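You operate a simulated robot arm through the tools that you are given. There is no shell and no other tool. Be economical: measure what you need, move in short steps, check, and stop when the job is done.

You are at the controls of a simulated robot arm. One attempt, no reset.

## Task
Wipe the refractometer's prism dry with the pad from the bench drawer and shut the flap.
Fine: pad back in the drawer, drawer shut. Set down upright: wiping pad. Where these are worked on the way, their far stop is far enough and under half their travel is too little: bench drawer.
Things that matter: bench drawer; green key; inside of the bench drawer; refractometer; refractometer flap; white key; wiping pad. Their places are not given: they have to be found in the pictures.

It is judged by the outcome, as a careful person would: the job done as asked, and still so three seconds after it is handed in. It fails if anything else is knocked over, pushed out of place, dropped, spilled or broken.

## Robot
A 6-joint arm with a fingered hand, fixed in place. Base frame: the origin is at the foot of the arm, x ahead of it, y to its left, z up. Units: mm, degrees, N and s.
With the tool pointing down near the work surface it reaches from about 160 to 900 mm from the base axis. Its first joint turns from -166.0 to 166.0 degrees. Payload 5 kg.
The TCP is the grasp point between the finger pads, 37 mm short of the fingertips. In the tool frame z runs along the fingers and y along their closing line. Largest opening 124 mm; the body of the gripper starts 43 mm behind the TCP. The gripper is a hand of 3 fingers: y runs from the thumb to the fingers, the wrist lies at [-21, -125, -215] in the tool frame.
Orientation is that of the tool frame in the base frame, as a unit quaternion [x, y, z, w]. With the fingers straight down and the wrist toward the robot, the tool's x, y and z point along [0, 1, 0], [1, 0, 0] and [0, 0, -1] of the base frame.

## Interface
- The arm moves only by the tool send_rows. Its arguments are lists of equal length, an entry for each row: "xyz": the shift along the tool's x, y, z in mm, a list of three; "rot": the turn, a rotation vector about the tool's x, y, z in degrees, a list of three. In form: {"xyz": [[dx, dy, dz], ...], "rot": [[ax, ay, az], ...]}. A call has 1 to 10 rows; each row shifts and turns the commanded pose from where the row before left it, along the tool's axes as they then stand. A row lasts 0.2 s, in which the tool goes at most 50 mm and 8.6 degrees; a call with a longer step from one row to the next is refused whole. Where a pose cannot be reached the arm comes as near as it can. A force on the tool above 40 N (or 10 N above the force at the start of the call, whichever is more), or a blocked arm, ends the call early, and 0.2 s more pass. In this call time passes only in rows, and 0.2 s behind the last. The reply holds the time, the measured pose of the TCP, the force on the tool along the base axes, the opening and the grip force, in the units named above and with some noise, with the torque about the TCP (base axes, N m) and any sound that the robot's microphone picked up, and new pictures: "show" is both (left out), scene, wrist or none.
- Cameras (640 x 400 px; columns grow to the right, rows downward): "scene" is fixed at [400.2, -649.6, 1411.6]; the picture's right is [0.66, -0.75, 0.00], its down [-0.61, -0.53, -0.59] and it looks along [0.44, 0.39, -0.81] (base axes); focal length 214 px, centre (320, 200). "wrist" rides on the gripper at [72, -104, -154] in the tool frame; the picture's right is [-0.83, 0.26, -0.49], its down [-0.51, -0.72, 0.47] and it looks along [-0.23, 0.64, 0.73] (tool axes); focal length 243 px, centre (320, 200).
- finger_targets(index, middle, thumb_bend, thumb_turn): sets how far each is bent, from 0 (flat) to 100 (curled in); at 30 the hand is open as for a grip, at 70 the pads meet at the TCP. One left out holds its place. A second passes; each finger stops where it meets its share of the squeeze, and holds until it gets a number again. It is the only way to open and close the hand. It gives what a move gives, with no picture; readings hold the bend of each and the force on the fingers (four entries, about 0 where the hand has none), thumb and palm. thumb_turn goes from beside the hand (0) to across from the fingers (100), as for a grip.
- point_at(camera, pixels): for up to 12 pixels [column, row] of the newest picture of that camera ("zoom" is the newest enlarged one), the place [x, y, z] in the base frame of the surface seen there, good to about 2 mm. It takes no simulated time.
- enlarge(camera, box): a new picture of the part [left, top, right, bottom] of that camera's present view, enlarged. It takes no simulated time.
- finish_job(): hands the job in; it is judged then, once.

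Go step by step. Measure first, check grasps and placings, and put right what went wrong. The budget is 80 turns and 200 pictures, counting those below and the enlarged ones. Unless the task says otherwise, let go and move clear before handing in, and close with one line.

The tools are called after "Call:" by a JSON object that holds its "name" and its "arguments". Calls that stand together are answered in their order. send_rows: Moves the arm, as the interface text tells. Its arguments: {"type":"object","properties":{"xyz":{"type":"array","items":{"type":"array","items":{"type":"number"}}},"rot":{"type":"array","items":{"type":"array","items":{"type":"number"}}},"show":{"type":"string","enum":["both","scene","wrist","none"]}},"required":["xyz","rot"]} The other tools are called the same way: finger_targets (index, middle, thumb_bend, thumb_turn) moves the fingers one by one; point_at (camera, pixels) gives the place of the surface under pixels of a picture; enlarge (camera, box) takes an enlarged picture of a part of a camera's view; finish_job () hands the job in.

At the start:

```text
clock: 0.0
ee_pos: [727.8, -161.8, 1150.8]
orientation: [0.707, 0.708, 0.0, 0.0]
wrist_force: [-0.1, -1.5, -0.5]
wrist_torque: [0.0, 0.02, -0.02]
finger_gap: 123.4
finger_force: 0.0
shape: jaw
bend: [30.0, 30.0, 30.0, 98.0]
finger forces: [0.0, 0.1, 0.1, 0.0, 0.0, 0.0]
```

scene: 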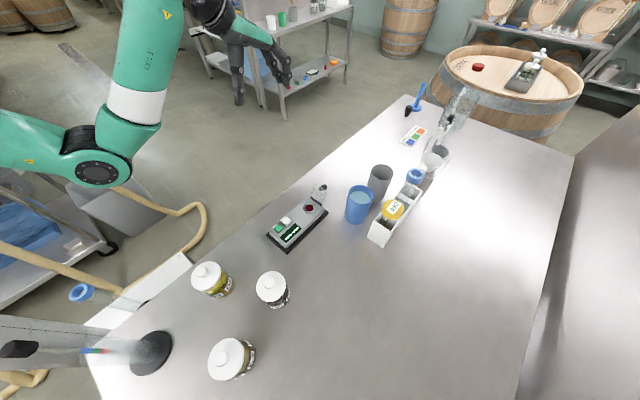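
wrist: 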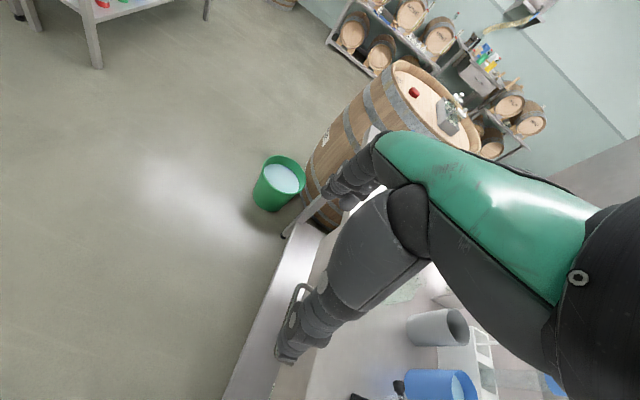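

The refractometer seems to sit near scene (298,225), and a drawer handle shows in the wrist view near (290,310). I enlarge both to be sure.

Call:
{"name": "enlarge", "arguments": {"camera": "scene", "box": [240, 160, 400, 260]}}

Call:
{"name": "enlarge", "arguments": {"camera": "wrist", "box": [210, 220, 402, 340]}}

Call:
{"name": "enlarge", "arguments": {"camera": "scene", "box": [60, 220, 300, 370]}}

```text
4.00 times, centred on (320, 210) of scene
```

zoom: 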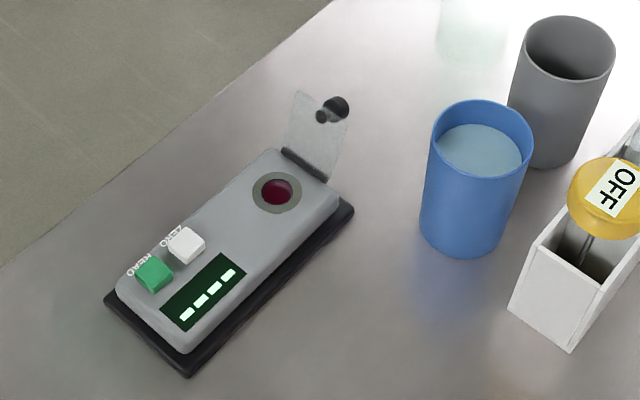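

```text
3.33 times, centred on (306, 280) of wrist
```

zoom: 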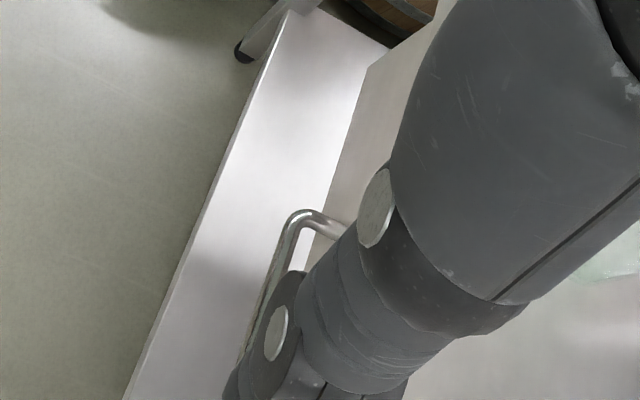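

```text
2.67 times, centred on (180, 295) of scene
```

zoom: 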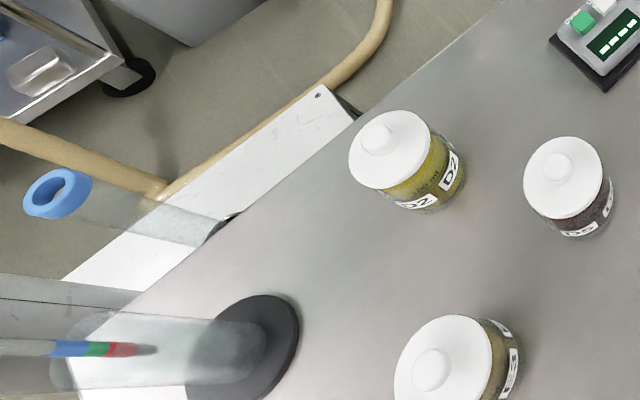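

The bench edge runs along x with a handle on its left side. I measure key points on the refractometer, bench edge and handle.

Call:
{"name": "point_at", "arguments": {"camera": "scene", "pixels": [[309, 208], [325, 185], [317, 199], [268, 235], [287, 252], [327, 212], [279, 228], [287, 222], [190, 262], [340, 148], [100, 335], [420, 160]]}}

Call:
{"name": "point_at", "arguments": {"camera": "wrist", "pixels": [[301, 286], [295, 297], [288, 310], [285, 320], [308, 288], [260, 330], [300, 240], [276, 350], [316, 250], [287, 364]]}}

Call:
{"name": "enlarge", "arguments": {"camera": "wrist", "box": [220, 260, 380, 400]}}

```text
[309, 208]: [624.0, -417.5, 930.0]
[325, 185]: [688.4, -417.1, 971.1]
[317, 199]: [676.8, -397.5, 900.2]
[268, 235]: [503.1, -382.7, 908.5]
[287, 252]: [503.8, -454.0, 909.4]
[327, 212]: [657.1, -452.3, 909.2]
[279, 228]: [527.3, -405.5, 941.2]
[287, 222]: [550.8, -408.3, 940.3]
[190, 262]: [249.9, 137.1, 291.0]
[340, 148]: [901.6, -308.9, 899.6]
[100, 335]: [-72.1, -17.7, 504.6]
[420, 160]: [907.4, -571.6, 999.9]
```

```text
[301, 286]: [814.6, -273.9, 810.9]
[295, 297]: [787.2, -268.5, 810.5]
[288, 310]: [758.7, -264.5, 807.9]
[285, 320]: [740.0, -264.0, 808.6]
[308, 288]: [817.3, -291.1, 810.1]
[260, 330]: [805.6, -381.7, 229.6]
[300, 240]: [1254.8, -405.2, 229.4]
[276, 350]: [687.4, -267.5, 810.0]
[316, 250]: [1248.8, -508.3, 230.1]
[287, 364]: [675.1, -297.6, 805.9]
```

```text
2.86 times, centred on (300, 330) of wrist
```

zoom: 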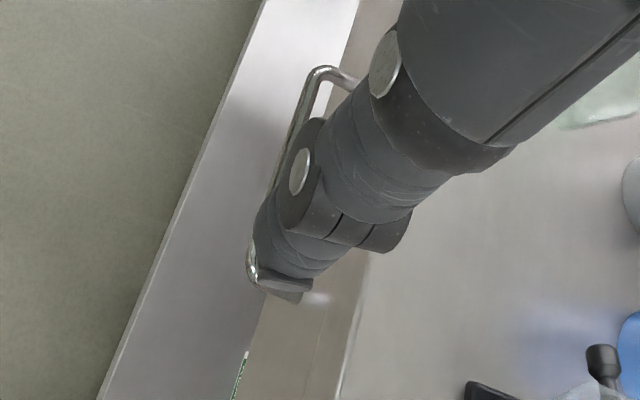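

The bench top is at about z 900. The drawer bar handle runs along x from about 680 to 817, at y −267, z 810, so the drawer opens toward +y. I turn the tool +90° about its z so the hand faces the bench front, and look.

Call:
{"name": "send_rows", "arguments": {"xyz": [[0, 0, 0], [0, 0, 0], [0, 0, 0], [0, 0, 0], [0, 0, 0], [0, 0, 0], [0, 0, 0], [0, 0, 0], [0, 0, 0], [0, 0, 0]], "rot": [[0, 0, 8.5], [0, 0, 8.5], [0, 0, 8.5], [0, 0, 8.5], [0, 0, 8.5], [0, 0, 8.5], [0, 0, 8.5], [0, 0, 8.5], [0, 0, 8.5], [0, 0, 8.5]], "show": "none"}}

Call:
{"name": "send_rows", "arguments": {"xyz": [[0, -30, 0], [0, -30, 0], [0, 0, 0]], "rot": [[0, 0, 5], [0, 0, 0], [0, 0, 0]]}}

```text
clock: 2.2
ee_pos: [743.8, -170.9, 1136.4]
orientation: [0.999, 0.043, 0.002, 0.001]
wrist_force: [-0.3, 0.2, -0.6]
wrist_torque: [0.04, -0.03, -0.01]
finger_gap: 123.9
finger_force: 0.0
shape: jaw
bend: [30.0, 30.0, 30.0, 98.0]
finger forces: [0.0, 0.1, 0.0, 0.0, 0.0, 0.0]
out of reach, approached as far as the arm can: row 10
```

```text
clock: 3.0
ee_pos: [768.1, -125.8, 1113.9]
orientation: [1.0, 0.001, 0.001, 0.001]
wrist_force: [-0.7, 0.2, -0.4]
wrist_torque: [-0.02, 0.0, 0.0]
finger_gap: 123.5
finger_force: 0.1
shape: jaw
bend: [30.0, 30.0, 30.0, 98.0]
finger forces: [0.0, 0.1, 0.1, 0.1, 0.0, 0.0]
out of reach, approached as far as the arm can: row 1, 2
```

scene: 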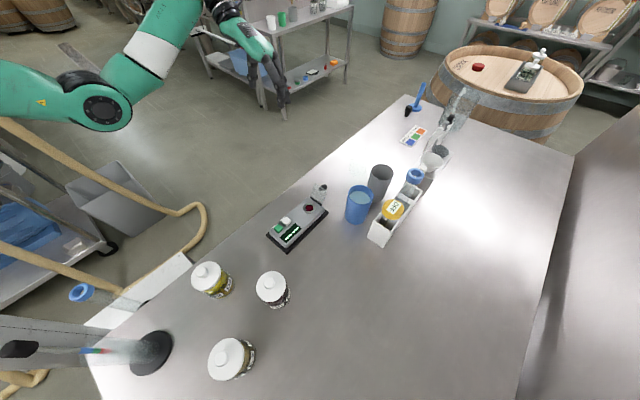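
wrist: 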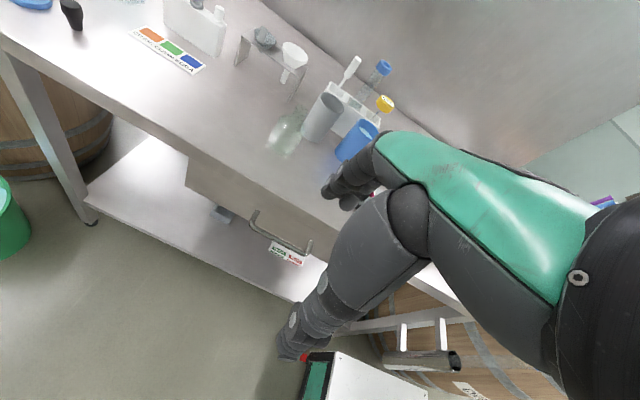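

Orientation is now right; the handle shows at wrist (280,240). I measure the handle and drawer front.

Call:
{"name": "enlarge", "arguments": {"camera": "wrist", "box": [170, 140, 362, 260]}}

Call:
{"name": "point_at", "arguments": {"camera": "wrist", "pixels": [[253, 229], [266, 236], [280, 243], [308, 251], [311, 242], [258, 213], [190, 170], [280, 215], [320, 240], [284, 253], [240, 200], [222, 214]]}}

```text
3.33 times, centred on (266, 200) of wrist
```

zoom: 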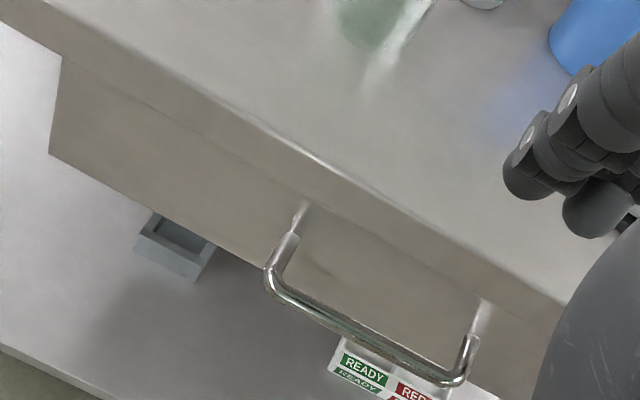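

```text
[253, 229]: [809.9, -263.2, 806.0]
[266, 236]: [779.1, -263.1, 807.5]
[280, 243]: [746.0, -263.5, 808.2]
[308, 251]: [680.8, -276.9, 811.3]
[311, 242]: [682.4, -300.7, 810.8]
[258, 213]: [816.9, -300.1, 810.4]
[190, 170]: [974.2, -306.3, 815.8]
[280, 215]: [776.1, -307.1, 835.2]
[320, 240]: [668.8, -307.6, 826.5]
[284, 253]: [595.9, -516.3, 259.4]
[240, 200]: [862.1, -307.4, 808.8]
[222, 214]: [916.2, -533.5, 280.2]
```

Handle bar: x 680–817, y ≈ −268, z ≈ 808; the drawer front is at y −307. I'll tilt the hand 60° (so the palm clears the bench edge) and half-close it to grip the bar from the front.

Call:
{"name": "send_rows", "arguments": {"xyz": [[0, 0, 0], [0, 0, 0], [0, 0, 0], [0, 0, 0], [0, 0, 0], [0, 0, 0], [0, 0, 0], [0, 0, 0], [0, 0, 0]], "rot": [[-7.5, 0, 0], [-7.5, 0, 0], [-7.5, 0, 0], [-7.5, 0, 0], [-7.5, 0, 0], [-7.5, 0, 0], [-7.5, 0, 0], [-7.5, 0, 0], [0, 0, 0]], "show": "none"}}

Call:
{"name": "finger_targets", "arguments": {"index": 50, "middle": 50, "thumb_bend": 50}}

Call:
{"name": "send_rows", "arguments": {"xyz": [[0, 0, 0]], "rot": [[0, 0, 0]]}}

```text
clock: 5.0
ee_pos: [768.4, -127.4, 1115.0]
orientation: [0.865, 0.0, 0.0, 0.501]
wrist_force: [-0.8, 0.4, 0.2]
wrist_torque: [-0.01, 0.01, -0.02]
finger_gap: 123.8
finger_force: 0.1
shape: jaw
bend: [30.0, 30.0, 30.0, 98.0]
finger forces: [0.0, 0.0, 0.0, 0.0, 0.0, 0.0]
```

```text
clock: 6.0
ee_pos: [769.1, -127.1, 1114.6]
orientation: [0.866, 0.0, 0.0, 0.501]
wrist_force: [-0.6, -0.6, 1.3]
wrist_torque: [0.01, 0.02, 0.01]
finger_gap: 68.2
finger_force: 0.0
shape: fingers
bend: [50.0, 50.0, 50.0, 98.0]
finger forces: [0.0, 0.0, 0.0, 0.0, 0.0, 0.1]
```

```text
clock: 6.4
ee_pos: [768.6, -126.0, 1113.7]
orientation: [0.866, 0.001, 0.001, 0.5]
wrist_force: [0.6, -0.4, 0.1]
wrist_torque: [0.02, -0.01, -0.01]
finger_gap: 68.3
finger_force: 0.1
shape: fingers
bend: [50.0, 50.0, 50.0, 98.0]
finger forces: [0.0, 0.0, 0.1, 0.0, 0.0, 0.0]
```

scene: 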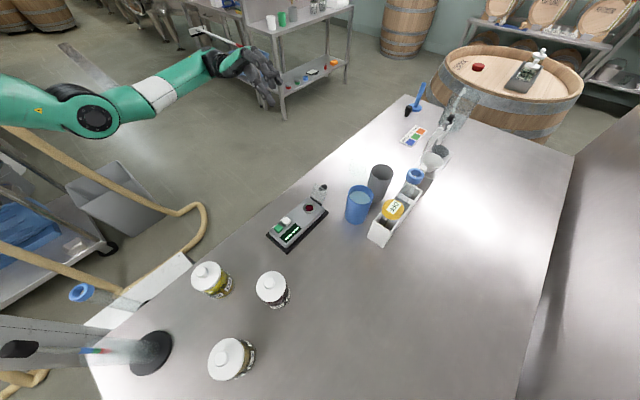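
wrist: 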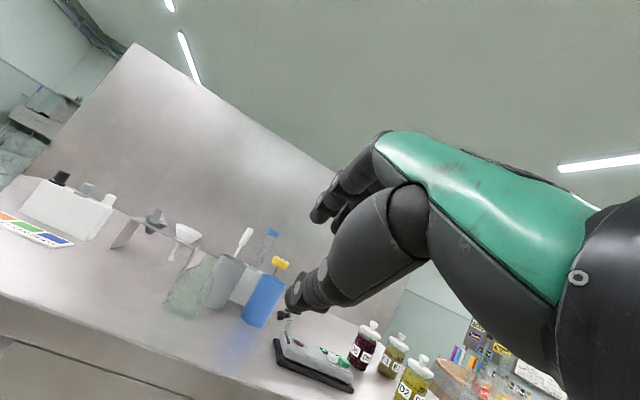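

Tilt is good. I lower the hand in front of the bar (x 750, y −180, z 815), still clear of it.

Call:
{"name": "send_rows", "arguments": {"xyz": [[-2.4, -29, 24.5], [-2.4, -29, 24.5], [-2.4, -29, 24.5], [-2.4, -29, 24.5], [-2.4, -29, 24.5], [-2.4, -29, 24.5], [-2.4, -29, 24.5], [-2.4, -29, 24.5], [0, 0, 0]], "rot": [[0, 0, 0], [0, 0, 0], [0, 0, 0], [0, 0, 0], [0, 0, 0], [0, 0, 0], [0, 0, 0], [0, 0, 0], [0, 0, 0]]}}

```text
clock: 8.4
ee_pos: [673.8, -186.8, 880.5]
orientation: [0.866, -0.001, 0.0, 0.5]
wrist_force: [-0.2, 0.4, 0.0]
wrist_torque: [0.04, -0.03, 0.0]
finger_gap: 68.0
finger_force: 0.1
shape: fingers
bend: [50.0, 50.0, 50.0, 98.0]
finger forces: [0.0, 0.0, 0.0, 0.1, 0.0, 0.1]
out of reach, approached as far as the arm can: row 4, 5, 6, 7, 8
```

scene: 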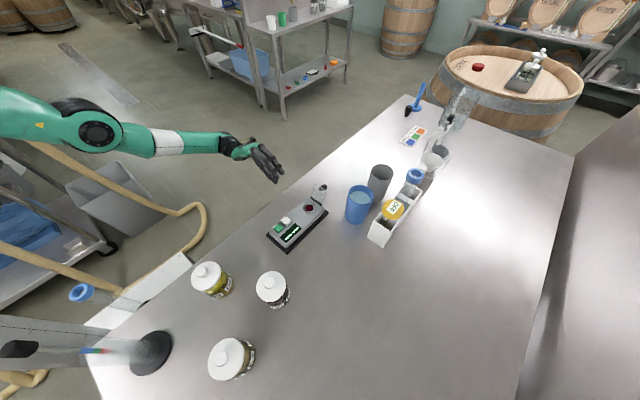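
wrist: 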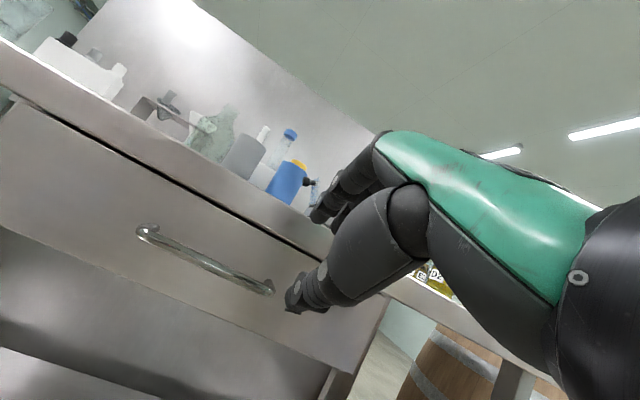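

The target was out of reach at that tilt (arm stretched), so I need a steeper hand and the near end of the bar. I measure the hand's own shape in the wrist picture to know the clearances.

Call:
{"name": "point_at", "arguments": {"camera": "wrist", "pixels": [[380, 137], [360, 165], [345, 180], [330, 195], [318, 214], [333, 222], [294, 300], [310, 280], [345, 260], [405, 200], [440, 140], [520, 165]]}}

Call:
{"name": "enlarge", "arguments": {"camera": "wrist", "box": [270, 110, 470, 330]}}

```text
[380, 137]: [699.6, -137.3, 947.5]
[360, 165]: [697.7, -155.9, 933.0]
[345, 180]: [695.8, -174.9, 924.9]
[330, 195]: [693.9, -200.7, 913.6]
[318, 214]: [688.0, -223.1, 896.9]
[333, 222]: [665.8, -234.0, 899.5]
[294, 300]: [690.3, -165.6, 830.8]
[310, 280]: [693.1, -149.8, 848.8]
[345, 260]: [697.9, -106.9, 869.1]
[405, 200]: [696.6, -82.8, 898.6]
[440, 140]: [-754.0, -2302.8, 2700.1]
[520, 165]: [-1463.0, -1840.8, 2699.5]
```

```text
1.82 times, centred on (370, 220) of wrist
```

zoom: 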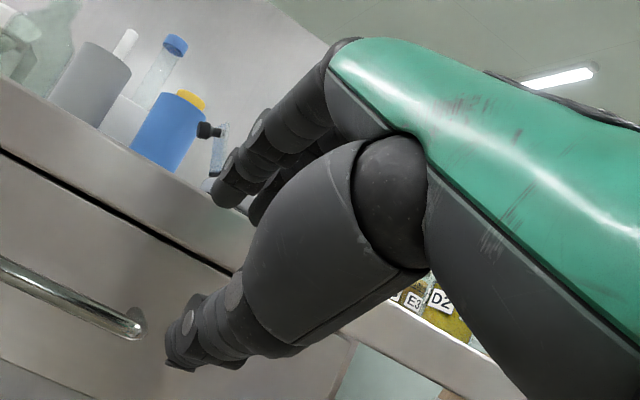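

Finger geometry: at bend 50 the index/middle run straight along tool z at tool y ≈ +33, with the knuckles 80 mm behind the TCP. So a vertical hand can hook behind the bar. I rotate back to vertical here.

Call:
{"name": "send_rows", "arguments": {"xyz": [[0, 0, 0], [0, 0, 0], [0, 0, 0], [0, 0, 0], [0, 0, 0], [0, 0, 0], [0, 0, 0], [0, 0, 0], [0, 0, 0]], "rot": [[7.5, 0, 0], [7.5, 0, 0], [7.5, 0, 0], [7.5, 0, 0], [7.5, 0, 0], [7.5, 0, 0], [7.5, 0, 0], [7.5, 0, 0], [0, 0, 0]], "show": "wrist"}}

```text
clock: 10.4
ee_pos: [674.8, -188.4, 880.8]
orientation: [1.0, 0.001, 0.0, -0.001]
wrist_force: [-0.5, -0.1, -0.5]
wrist_torque: [0.04, 0.02, -0.02]
finger_gap: 67.9
finger_force: 0.1
shape: fingers
bend: [50.0, 50.0, 50.0, 98.0]
finger forces: [0.0, 0.0, 0.0, 0.1, 0.0, 0.0]
```

wrist: 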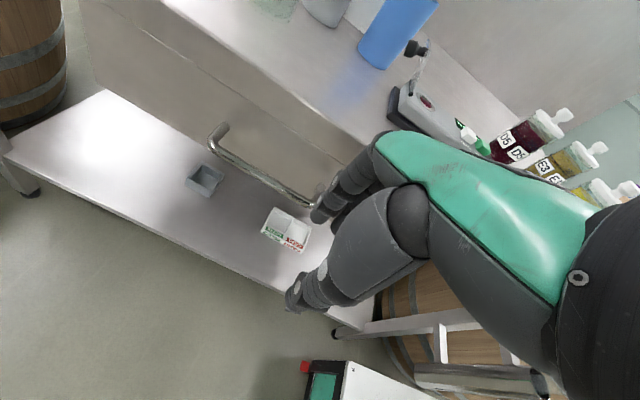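

Vertical now and the pose rebased on the measured one. I move above the bar: x 720, y −257, z 880 (fingertips still ~30 mm above the bar).

Call:
{"name": "send_rows", "arguments": {"xyz": [[15, 23, 0], [15, 23, 0], [15, 23, 0], [0, 0, 0]], "rot": [[0, 0, 0], [0, 0, 0], [0, 0, 0], [0, 0, 0]], "show": "wrist"}}

Call:
{"name": "enlarge", "arguments": {"camera": "wrist", "box": [230, 130, 430, 330]}}

Call:
{"name": "point_at", "arguments": {"camera": "wrist", "pixels": [[318, 214], [333, 222], [345, 180], [294, 300]]}}

```text
clock: 11.2
ee_pos: [719.1, -247.6, 877.4]
orientation: [1.0, 0.003, -0.002, -0.005]
wrist_force: [-2.8, 25.0, 3.1]
wrist_torque: [-0.58, 0.0, -0.46]
finger_gap: 66.2
finger_force: 13.0
shape: fingers
bend: [51.0, 70.0, 50.0, 98.0]
finger forces: [3.7, 22.0, 0.1, 0.1, 0.0, 0.0]
stopped in row 4: the force on the tool passed its limit (the readings are from after the stop); the commanded pose is now the measured one
```

wrist: 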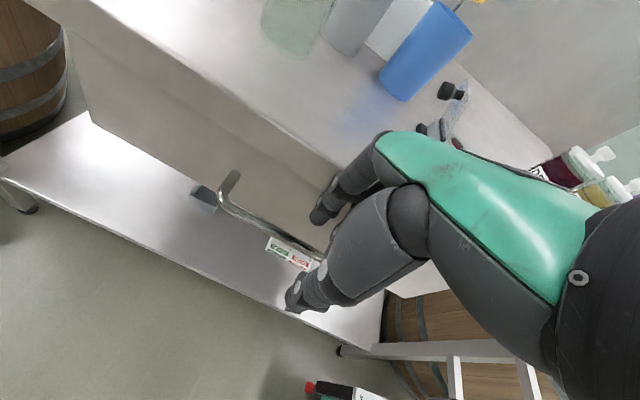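

```text
2.00 times, centred on (330, 230) of wrist
```

zoom: 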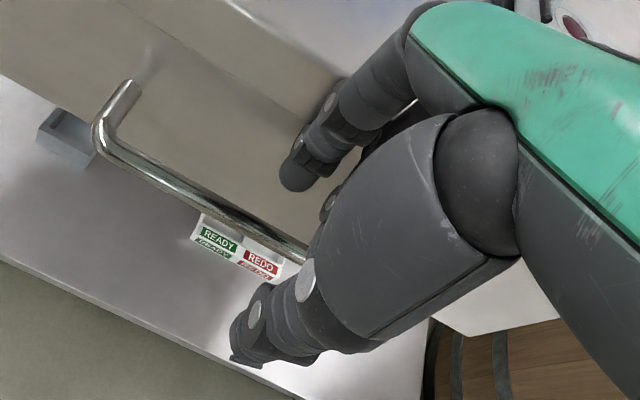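

```text
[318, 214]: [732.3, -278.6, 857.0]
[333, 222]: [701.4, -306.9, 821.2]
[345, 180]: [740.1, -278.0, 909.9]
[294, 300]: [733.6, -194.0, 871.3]
```

The middle finger touched the bench edge (22 N, bent to 70). I back off and measure the bench lip and drawer front more finely.

Call:
{"name": "send_rows", "arguments": {"xyz": [[0, -30, -5], [0, -15, -10], [0, 0, 0]], "rot": [[0, 0, 0], [0, 0, 0], [0, 0, 0]], "show": "wrist"}}

Call:
{"name": "finger_targets", "arguments": {"index": 40, "middle": 40, "thumb_bend": 40}}

Call:
{"name": "enlarge", "arguments": {"camera": "wrist", "box": [190, 80, 390, 320]}}

```text
clock: 12.0
ee_pos: [718.7, -204.4, 892.7]
orientation: [1.0, 0.002, -0.002, -0.003]
wrist_force: [0.2, -0.5, -0.2]
wrist_torque: [-0.05, -0.01, -0.02]
finger_gap: 67.7
finger_force: 0.1
shape: fingers
bend: [50.0, 50.0, 50.0, 98.0]
finger forces: [0.1, 0.1, 0.1, 0.1, 0.0, 0.0]
```

wrist: 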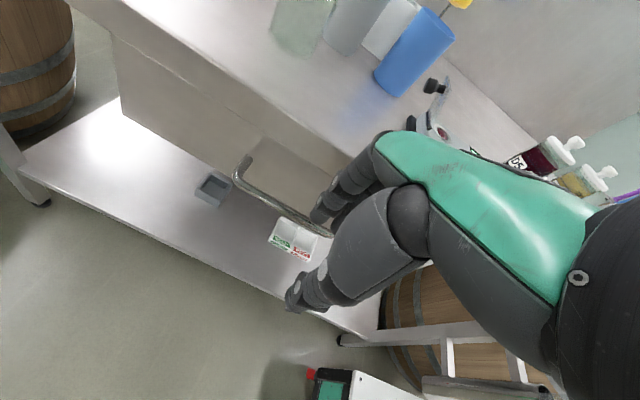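

```text
clock: 13.0
ee_pos: [718.9, -204.2, 892.0]
orientation: [1.0, 0.002, -0.001, -0.003]
wrist_force: [-0.1, 1.0, -0.5]
wrist_torque: [-0.01, -0.01, 0.01]
finger_gap: 98.1
finger_force: 0.0
shape: fingers
bend: [40.0, 40.0, 40.0, 98.0]
finger forces: [0.0, 0.1, 0.0, 0.0, 0.0, 0.1]
```

```text
1.67 times, centred on (290, 200) of wrist
```

zoom: 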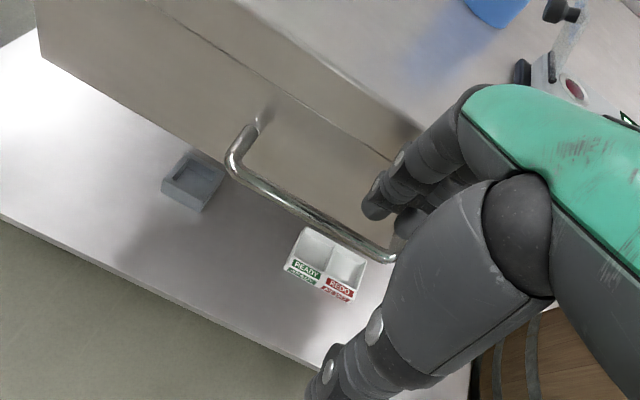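

I measure the lip, seam, drawer front, bar and the fingers at bend 40 on this zoom.

Call:
{"name": "point_at", "arguments": {"camera": "zoom", "pixels": [[230, 30], [235, 58], [240, 75], [290, 60], [330, 85], [300, 140], [370, 215], [385, 190], [405, 155], [455, 105], [405, 222], [300, 210]]}}

```text
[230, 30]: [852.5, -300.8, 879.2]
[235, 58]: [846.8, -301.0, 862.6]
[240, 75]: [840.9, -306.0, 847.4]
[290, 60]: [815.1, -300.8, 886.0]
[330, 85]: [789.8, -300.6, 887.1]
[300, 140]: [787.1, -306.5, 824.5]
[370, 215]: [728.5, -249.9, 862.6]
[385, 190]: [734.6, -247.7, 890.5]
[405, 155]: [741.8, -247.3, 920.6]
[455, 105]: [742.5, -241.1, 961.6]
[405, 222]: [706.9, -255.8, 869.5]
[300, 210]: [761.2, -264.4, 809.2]
```

Apron is at y −301 and the drawer front at −306.5; at bend 40 the pads sit at about tool y +49. I shift to y −239 and then lower so the fingers drop behind the bar.

Call:
{"name": "send_rows", "arguments": {"xyz": [[0, 17.5, 0], [0, 17.5, 0], [0, 0, 15], [0, 0, 15], [0, 0, 15], [0, 0, 12], [0, 0, 12], [0, 0, 0]], "rot": [[0, 0, 0], [0, 0, 0], [0, 0, 0], [0, 0, 0], [0, 0, 0], [0, 0, 0], [0, 0, 0], [0, 0, 0]], "show": "wrist"}}

Call:
{"name": "enlarge", "arguments": {"camera": "wrist", "box": [220, 130, 420, 330]}}

```text
clock: 13.7
ee_pos: [721.2, -232.2, 896.1]
orientation: [1.0, 0.006, 0.0, -0.005]
wrist_force: [-4.8, 18.7, 7.2]
wrist_torque: [-0.53, 0.08, -0.61]
finger_gap: 98.7
finger_force: 9.8
shape: fingers
bend: [40.0, 52.0, 40.0, 98.0]
finger forces: [0.0, 19.4, 0.0, 0.0, 0.0, 0.0]
stopped in row 3: the force on the tool passed its limit (the readings are from after the stop); the commanded pose is now the measured one
```

wrist: 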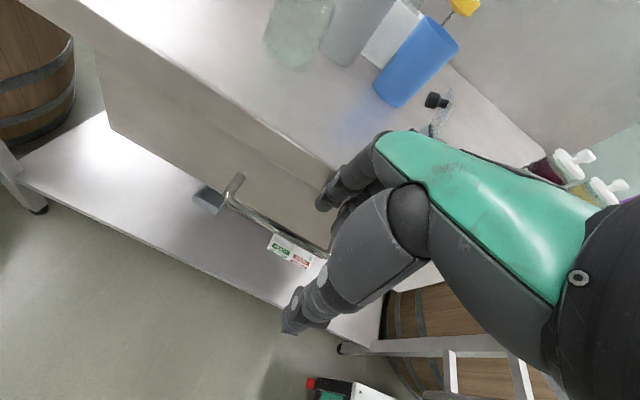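

```text
2.00 times, centred on (320, 230) of wrist
```

zoom: 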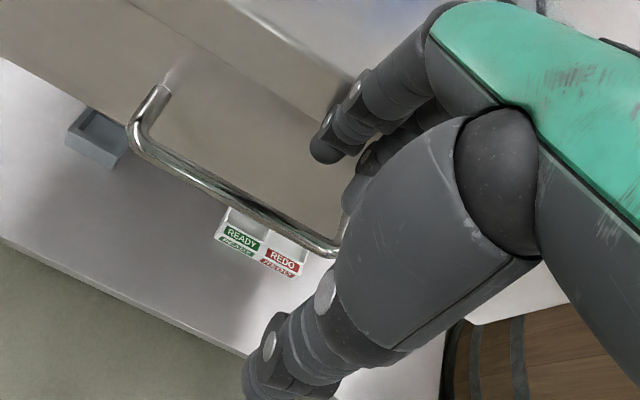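

Only the middle finger is loaded (19 N, pushed to 52). I measure where index and middle actually are.

Call:
{"name": "point_at", "arguments": {"camera": "zoom", "pixels": [[322, 155], [328, 130], [355, 95], [370, 150], [365, 165], [355, 185], [350, 200], [385, 135], [410, 110], [345, 225], [335, 75], [335, 175]]}}

Call:
{"name": "enlarge", "arguments": {"camera": "scene", "box": [200, 60, 360, 220]}}

```text
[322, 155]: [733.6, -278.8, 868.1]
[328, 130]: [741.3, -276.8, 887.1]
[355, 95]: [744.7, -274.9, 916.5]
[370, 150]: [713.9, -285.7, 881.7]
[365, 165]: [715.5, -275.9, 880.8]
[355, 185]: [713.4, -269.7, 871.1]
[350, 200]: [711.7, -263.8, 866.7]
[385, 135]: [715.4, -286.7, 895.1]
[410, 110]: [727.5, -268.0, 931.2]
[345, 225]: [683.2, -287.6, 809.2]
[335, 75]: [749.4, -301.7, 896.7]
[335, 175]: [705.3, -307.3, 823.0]
```

```text
2.50 times, centred on (280, 140) of scene
```

zoom: 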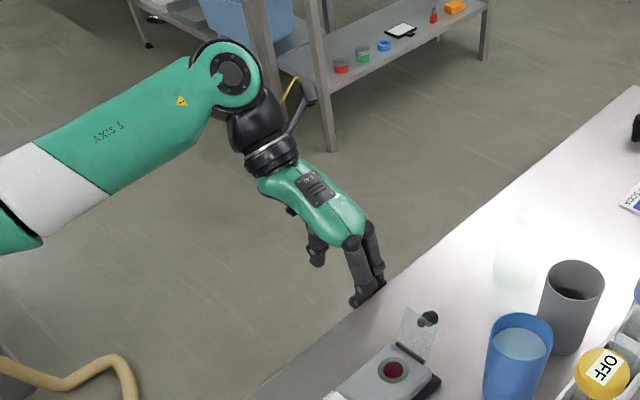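

The middle finger sits about 15–20 mm further out than the index. I'll curl the middle out of the way and hook with the index alone (its outer face about +68 at bend 40, just fitting the 32 mm gap).

Call:
{"name": "send_rows", "arguments": {"xyz": [[0, -20, 0], [0, 0, 0]], "rot": [[0, 0, 0], [0, 0, 0]], "show": "none"}}

Call:
{"name": "finger_targets", "arguments": {"index": 40, "middle": 88, "thumb_bend": 35}}

Call:
{"name": "send_rows", "arguments": {"xyz": [[0, 10, 0], [0, 11, 0], [0, 0, 0]], "rot": [[0, 0, 0], [0, 0, 0], [0, 0, 0]], "show": "wrist"}}

Call:
{"name": "enlarge", "arguments": {"camera": "wrist", "box": [220, 130, 420, 330]}}

```text
clock: 14.3
ee_pos: [719.6, -213.9, 895.0]
orientation: [1.0, 0.004, 0.001, -0.003]
wrist_force: [-1.1, 0.4, -0.4]
wrist_torque: [0.01, 0.01, 0.03]
finger_gap: 98.6
finger_force: 0.1
shape: fingers
bend: [40.0, 40.0, 40.0, 98.0]
finger forces: [0.0, 0.1, 0.0, 0.0, 0.1, 0.0]
```

```text
clock: 15.3
ee_pos: [721.0, -213.7, 895.0]
orientation: [1.0, 0.004, 0.001, -0.003]
wrist_force: [-0.6, 0.2, 0.2]
wrist_torque: [0.01, -0.01, -0.01]
finger_gap: 105.8
finger_force: 0.1
shape: fingers
bend: [40.0, 88.0, 35.0, 98.0]
finger forces: [0.0, 0.0, 0.0, 0.1, 0.0, 0.0]
```

```text
clock: 16.1
ee_pos: [720.8, -234.6, 893.6]
orientation: [1.0, 0.004, 0.0, -0.003]
wrist_force: [0.4, 0.6, -1.0]
wrist_torque: [-0.02, 0.0, 0.03]
finger_gap: 105.8
finger_force: 0.1
shape: fingers
bend: [40.0, 88.0, 35.0, 98.0]
finger forces: [0.0, 0.0, 0.0, 0.0, 0.0, 0.1]
```

wrist: 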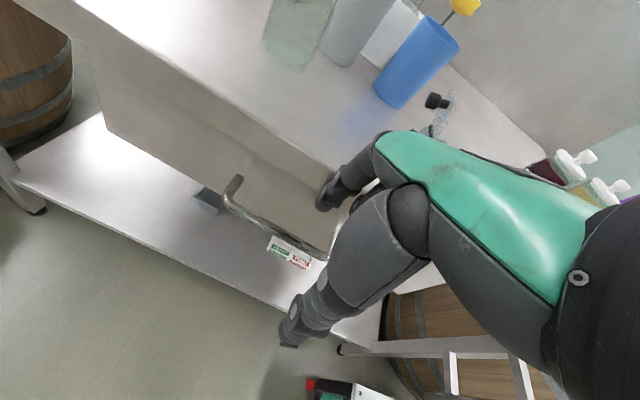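

```text
2.00 times, centred on (320, 230) of wrist
```

zoom: 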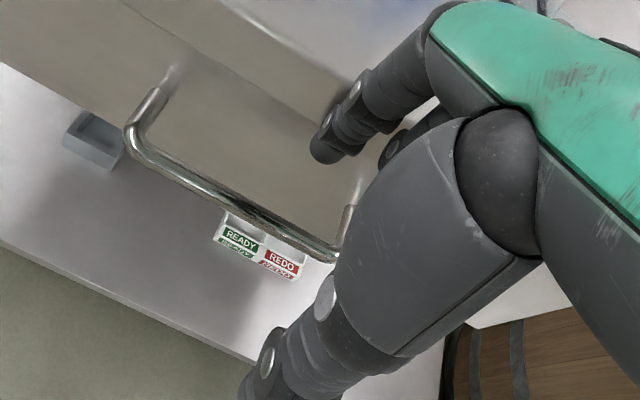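

No contact now. I lower straight down with the index behind the bar.

Call:
{"name": "send_rows", "arguments": {"xyz": [[0, 0, 12], [0, 0, 12], [0, 0, 12], [0, 0, 12], [0, 0, 12], [0, 0, 11], [0, 0, 0]], "rot": [[0, 0, 0], [0, 0, 0], [0, 0, 0], [0, 0, 0], [0, 0, 0], [0, 0, 0], [0, 0, 0]], "show": "wrist"}}

Call:
{"name": "enlarge", "arguments": {"camera": "wrist", "box": [220, 130, 420, 330]}}

```text
clock: 17.7
ee_pos: [720.4, -233.6, 826.1]
orientation: [1.0, 0.005, 0.001, -0.004]
wrist_force: [0.8, 0.4, 0.3]
wrist_torque: [0.01, 0.03, -0.03]
finger_gap: 106.1
finger_force: 0.1
shape: fingers
bend: [40.0, 88.0, 35.0, 98.0]
finger forces: [0.0, 0.1, 0.0, 0.0, 0.1, 0.0]
```

wrist: 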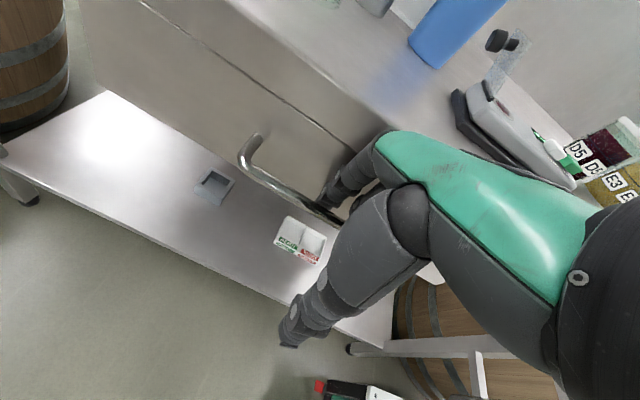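

```text
2.00 times, centred on (320, 230) of wrist
```

zoom: 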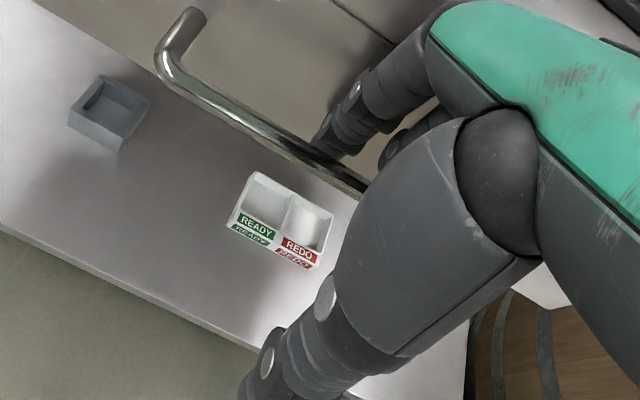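

The index is behind the bar (bar passes in front of its tip). I lower 8 mm more and pull gently toward +y.

Call:
{"name": "send_rows", "arguments": {"xyz": [[0, 0, 8], [0, -8, 0], [0, -8, 0], [0, -8, 0], [0, -12, 0], [0, -12, 0], [0, -12, 0], [0, 0, 0]], "rot": [[0, 0, 0], [0, 0, 0], [0, 0, 0], [0, 0, 0], [0, 0, 0], [0, 0, 0], [0, 0, 0], [0, 0, 0]], "show": "wrist"}}

```text
clock: 19.5
ee_pos: [720.1, -174.2, 817.5]
orientation: [1.0, 0.004, 0.0, -0.004]
wrist_force: [-0.7, -1.1, -1.1]
wrist_torque: [-0.01, 0.02, 0.01]
finger_gap: 107.2
finger_force: 0.8
shape: fingers
bend: [39.0, 88.0, 35.0, 98.0]
finger forces: [0.5, 0.0, 0.0, 0.0, 0.0, 0.0]
```

wrist: 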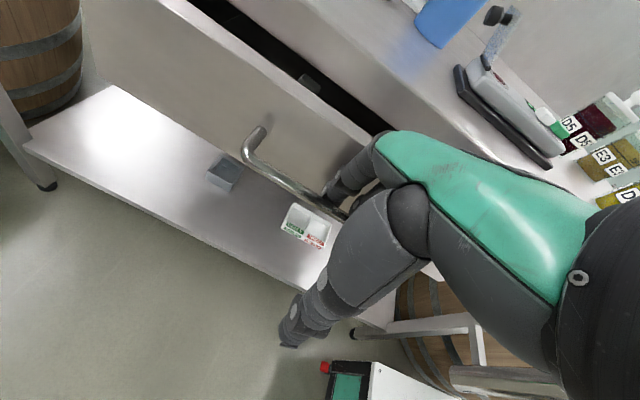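

The drawer is opening easily. I keep pulling toward its stop.

Call:
{"name": "send_rows", "arguments": {"xyz": [[0, -15, 0], [0, -15, 0], [0, -15, 0], [0, -15, 0], [0, -15, 0], [0, -15, 0], [0, -15, 0], [0, 0, 0]], "rot": [[0, 0, 0], [0, 0, 0], [0, 0, 0], [0, 0, 0], [0, 0, 0], [0, 0, 0], [0, 0, 0], [0, 0, 0]]}}

```text
clock: 21.3
ee_pos: [720.1, -68.7, 818.5]
orientation: [1.0, 0.004, 0.0, -0.005]
wrist_force: [-0.1, -0.1, -0.9]
wrist_torque: [0.0, 0.0, -0.05]
finger_gap: 107.1
finger_force: 0.4
shape: fingers
bend: [39.0, 88.0, 35.0, 98.0]
finger forces: [0.8, 0.0, 0.0, 0.0, 0.1, 0.1]
```

scene: 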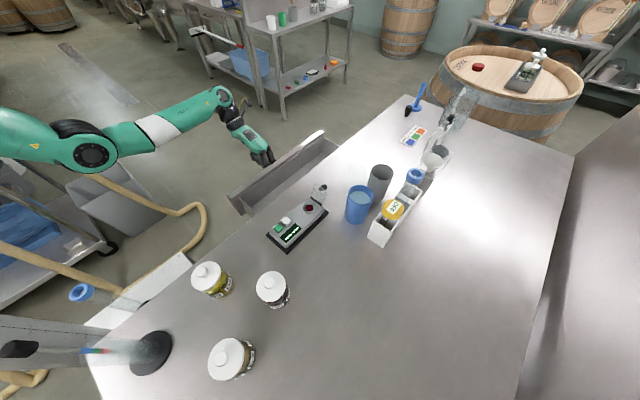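
wrist: 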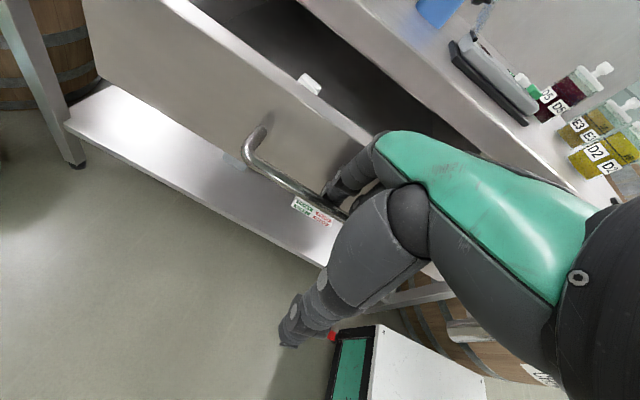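

About 165 mm open and still free; a white item shows inside. I check the box near wrist (350,370) before pulling further.

Call:
{"name": "point_at", "arguments": {"camera": "wrist", "pixels": [[350, 360], [333, 336], [400, 350], [310, 84], [460, 330]]}}

Call:
{"name": "send_rows", "arguments": {"xyz": [[0, -12, 0], [0, -12, 0], [0, -12, 0], [0, -12, 0], [0, -12, 0], [0, 0, 0]], "rot": [[0, 0, 0], [0, 0, 0], [0, 0, 0], [0, 0, 0], [0, 0, 0], [0, 0, 0]]}}

```text
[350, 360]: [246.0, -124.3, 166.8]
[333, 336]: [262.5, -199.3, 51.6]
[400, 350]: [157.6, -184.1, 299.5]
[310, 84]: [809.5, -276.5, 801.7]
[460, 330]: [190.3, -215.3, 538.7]
```

```text
clock: 22.7
ee_pos: [718.7, -9.4, 818.1]
orientation: [1.0, 0.005, 0.001, -0.004]
wrist_force: [1.2, -0.9, 0.1]
wrist_torque: [-0.04, 0.01, 0.03]
finger_gap: 107.5
finger_force: 0.1
shape: fingers
bend: [39.0, 88.0, 35.0, 98.0]
finger forces: [1.1, 0.1, 0.0, 0.0, 0.0, 0.0]
```

scene: 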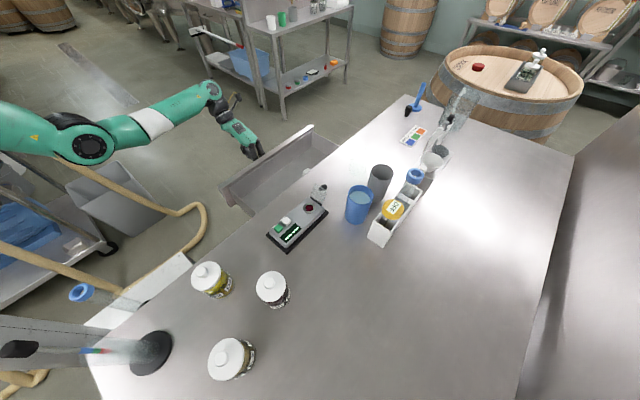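
wrist: 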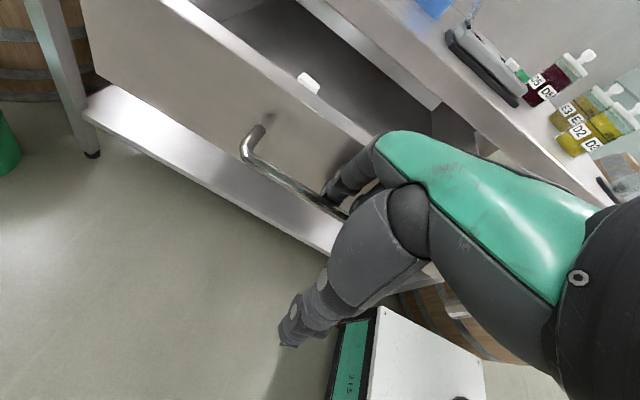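

About 225 mm open. I continue slowly to find the stop.

Call:
{"name": "send_rows", "arguments": {"xyz": [[0, -10, 0], [0, -10, 0], [0, -10, 0], [0, -10, 0], [0, -10, 0], [0, -10, 0], [0, 0, 0]], "rot": [[0, 0, 0], [0, 0, 0], [0, 0, 0], [0, 0, 0], [0, 0, 0], [0, 0, 0], [0, 0, 0]]}}

```text
clock: 24.3
ee_pos: [719.4, 50.5, 819.4]
orientation: [1.0, 0.004, 0.0, -0.004]
wrist_force: [1.5, -0.7, -0.7]
wrist_torque: [0.01, 0.01, -0.02]
finger_gap: 107.3
finger_force: 0.3
shape: fingers
bend: [39.0, 88.0, 35.0, 98.0]
finger forces: [1.1, 0.1, 0.0, 0.0, 0.1, 0.0]
```

scene: 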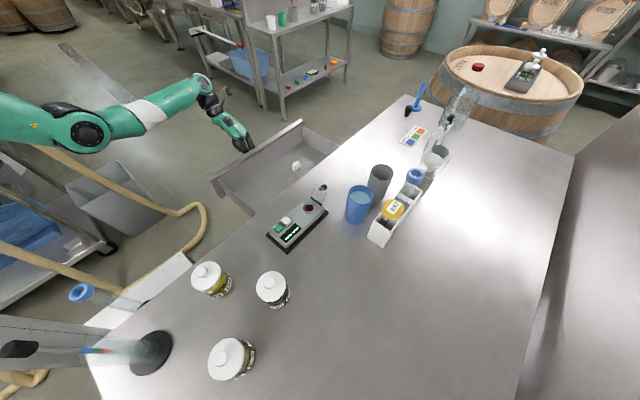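
wrist: 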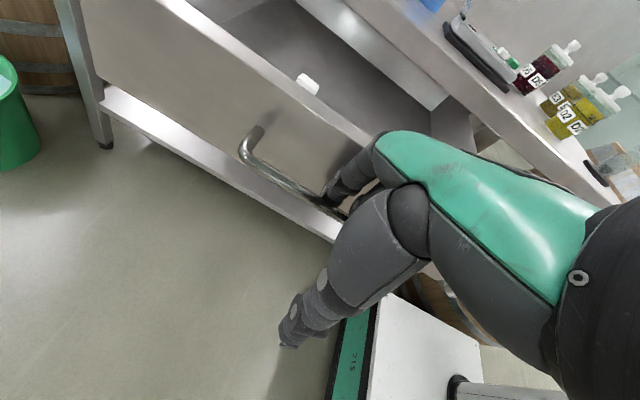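

About 285 mm open; pad visible at scene (296,165). Still no stop, so a little further.

Call:
{"name": "send_rows", "arguments": {"xyz": [[0, -10, 0], [0, -10, 0], [0, -10, 0], [0, -10, 0], [0, -10, 0], [0, -10, 0], [0, -10, 0], [0, -10, 0], [0, 0, 0]], "rot": [[0, 0, 0], [0, 0, 0], [0, 0, 0], [0, 0, 0], [0, 0, 0], [0, 0, 0], [0, 0, 0], [0, 0, 0], [0, 0, 0]]}}

```text
clock: 25.7
ee_pos: [718.7, 98.5, 819.9]
orientation: [1.0, -0.002, -0.001, 0.002]
wrist_force: [0.9, -30.3, 7.9]
wrist_torque: [-0.91, -0.1, -0.22]
finger_gap: 134.4
finger_force: 15.4
shape: fingers
bend: [24.0, 88.0, 35.0, 98.0]
finger forces: [30.3, 0.1, 0.0, 0.0, 0.0, 0.1]
stopped in row 6: the force on the tool passed its limit (the readings are from after the stop); the commanded pose is now the measured one
```

scene: 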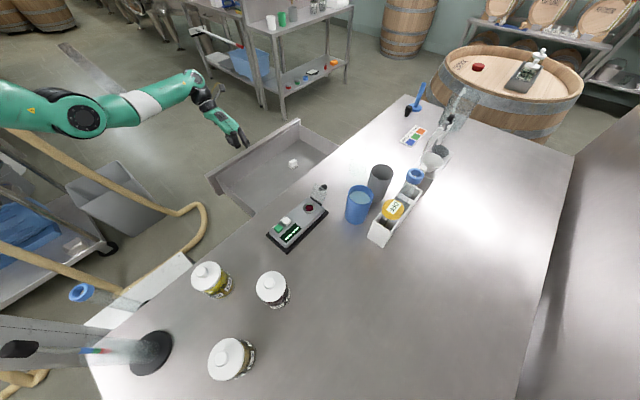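
wrist: 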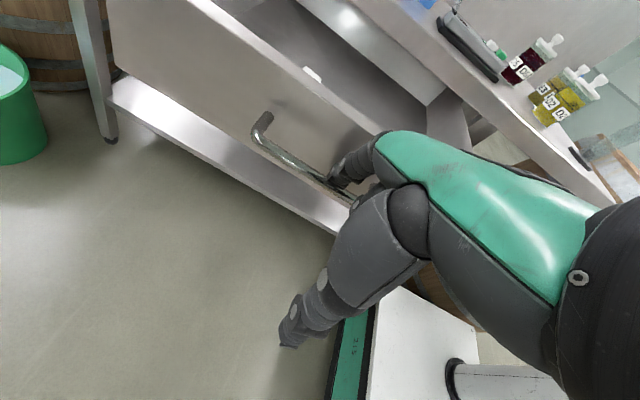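

The far stop is reached (30 N). I relax the hook, lift the hand clear and look into the drawer.

Call:
{"name": "send_rows", "arguments": {"xyz": [[0, 12, 0], [0, 9, 0], [0, 0, -25], [0, 0, -40], [0, 0, -45], [0, 0, -45], [0, 0, -45], [0, 0, 0]], "rot": [[0, 0, 0], [0, 0, 0], [0, 0, 0], [0, 0, 0], [0, 0, 0], [0, 0, 0], [0, 0, 0], [0, 0, 0]]}}

Call:
{"name": "enlarge", "arguments": {"camera": "scene", "box": [200, 100, 360, 220]}}

```text
clock: 27.5
ee_pos: [740.9, 81.0, 998.9]
orientation: [1.0, 0.002, 0.001, -0.002]
wrist_force: [0.0, 0.8, 0.3]
wrist_torque: [0.01, 0.01, 0.03]
finger_gap: 106.3
finger_force: 0.1
shape: fingers
bend: [40.0, 88.0, 35.0, 98.0]
finger forces: [0.0, 0.0, 0.0, 0.0, 0.1, 0.1]
out of reach, approached as far as the arm can: row 7
```

scene: 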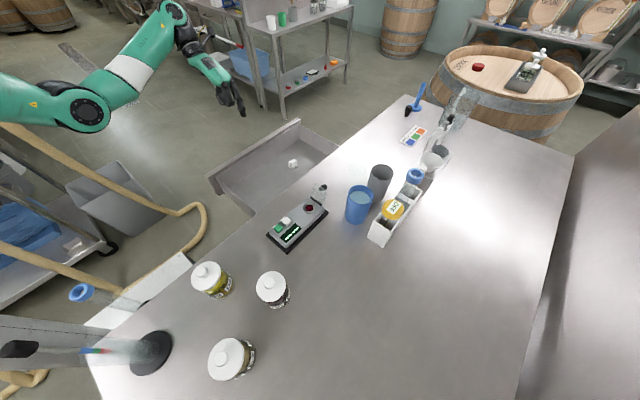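
wrist: 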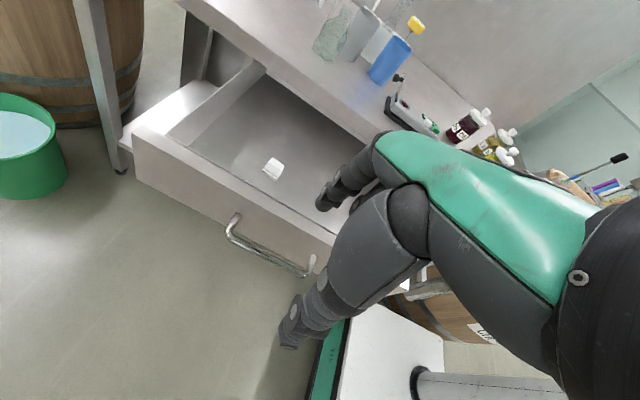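

```text
3.33 times, centred on (280, 160) of scene
```

zoom: 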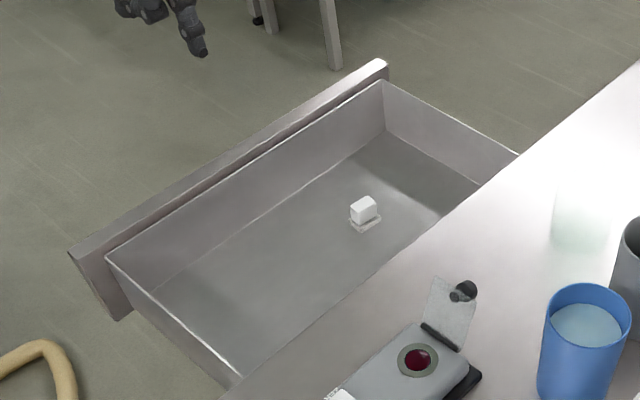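

The drawer is fully open and the pad (a white grip block on a thin base) is at zoom (363,212). I measure pad and drawer.

Call:
{"name": "point_at", "arguments": {"camera": "zoom", "pixels": [[365, 203], [354, 214], [372, 219], [350, 224], [365, 230], [381, 218], [363, 216], [200, 290], [110, 262], [70, 255], [382, 65], [383, 85]]}}

Call:
{"name": "enlarge", "arguments": {"camera": "wrist", "box": [222, 130, 318, 200]}}

```text
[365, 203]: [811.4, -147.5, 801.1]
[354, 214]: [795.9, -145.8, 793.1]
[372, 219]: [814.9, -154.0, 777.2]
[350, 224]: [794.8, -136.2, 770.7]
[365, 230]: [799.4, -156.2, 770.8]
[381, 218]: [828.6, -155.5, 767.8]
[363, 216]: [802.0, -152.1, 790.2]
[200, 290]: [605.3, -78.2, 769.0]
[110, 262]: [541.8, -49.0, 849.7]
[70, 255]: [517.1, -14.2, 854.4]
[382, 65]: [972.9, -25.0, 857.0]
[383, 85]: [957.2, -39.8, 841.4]
```

```text
5.71 times, centred on (270, 165) of wrist
```

zoom: 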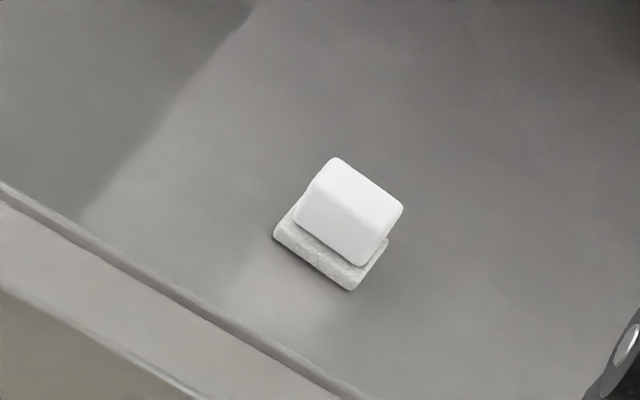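

I measure the pad's outline from this closer zoom.

Call:
{"name": "point_at", "arguments": {"camera": "zoom", "pixels": [[337, 160], [400, 207], [365, 195], [313, 190], [362, 230], [298, 218], [360, 262], [275, 230], [350, 285], [385, 245], [340, 205], [260, 260]]}}

```text
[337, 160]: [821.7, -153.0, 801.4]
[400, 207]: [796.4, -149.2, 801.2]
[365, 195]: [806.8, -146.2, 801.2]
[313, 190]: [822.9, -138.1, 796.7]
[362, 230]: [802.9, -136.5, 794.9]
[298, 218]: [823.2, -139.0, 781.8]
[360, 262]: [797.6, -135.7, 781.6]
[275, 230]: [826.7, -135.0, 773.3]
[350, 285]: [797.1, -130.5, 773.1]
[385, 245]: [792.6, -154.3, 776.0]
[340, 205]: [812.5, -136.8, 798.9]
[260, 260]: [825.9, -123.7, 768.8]
```

Grip block: centre ≈ (810,−146), 28 mm long near x (turned about −7°), 18 wide, top z 801, base to z 780. To reach it I turn the hand so the wrist faces the robot (−83° about tool z), and open the fingers to 40.

Call:
{"name": "finger_targets", "arguments": {"index": 40, "middle": 40, "thumb_bend": 40}}

Call:
{"name": "send_rows", "arguments": {"xyz": [[0, 0, 0], [0, 0, 0], [0, 0, 0], [0, 0, 0], [0, 0, 0], [0, 0, 0], [0, 0, 0], [0, 0, 0], [0, 0, 0], [0, 0, 0]], "rot": [[0, 0, -8.3], [0, 0, -8.3], [0, 0, -8.3], [0, 0, -8.3], [0, 0, -8.3], [0, 0, -8.3], [0, 0, -8.3], [0, 0, -8.3], [0, 0, -8.3], [0, 0, -8.3]], "show": "none"}}

```text
clock: 28.5
ee_pos: [740.3, 80.4, 998.8]
orientation: [1.0, 0.002, 0.001, -0.001]
wrist_force: [-1.3, 0.2, -0.2]
wrist_torque: [-0.03, -0.01, 0.0]
finger_gap: 99.1
finger_force: 0.1
shape: fingers
bend: [40.0, 40.0, 40.0, 98.0]
finger forces: [0.0, 0.1, 0.0, 0.0, 0.0, 0.0]
```

```text
clock: 30.7
ee_pos: [738.5, 79.6, 999.8]
orientation: [0.747, 0.665, 0.0, 0.0]
wrist_force: [0.4, 0.2, 0.3]
wrist_torque: [-0.04, -0.02, 0.0]
finger_gap: 99.2
finger_force: 0.0
shape: fingers
bend: [40.0, 40.0, 40.0, 98.0]
finger forces: [0.1, 0.0, 0.0, 0.0, 0.1, 0.0]
```

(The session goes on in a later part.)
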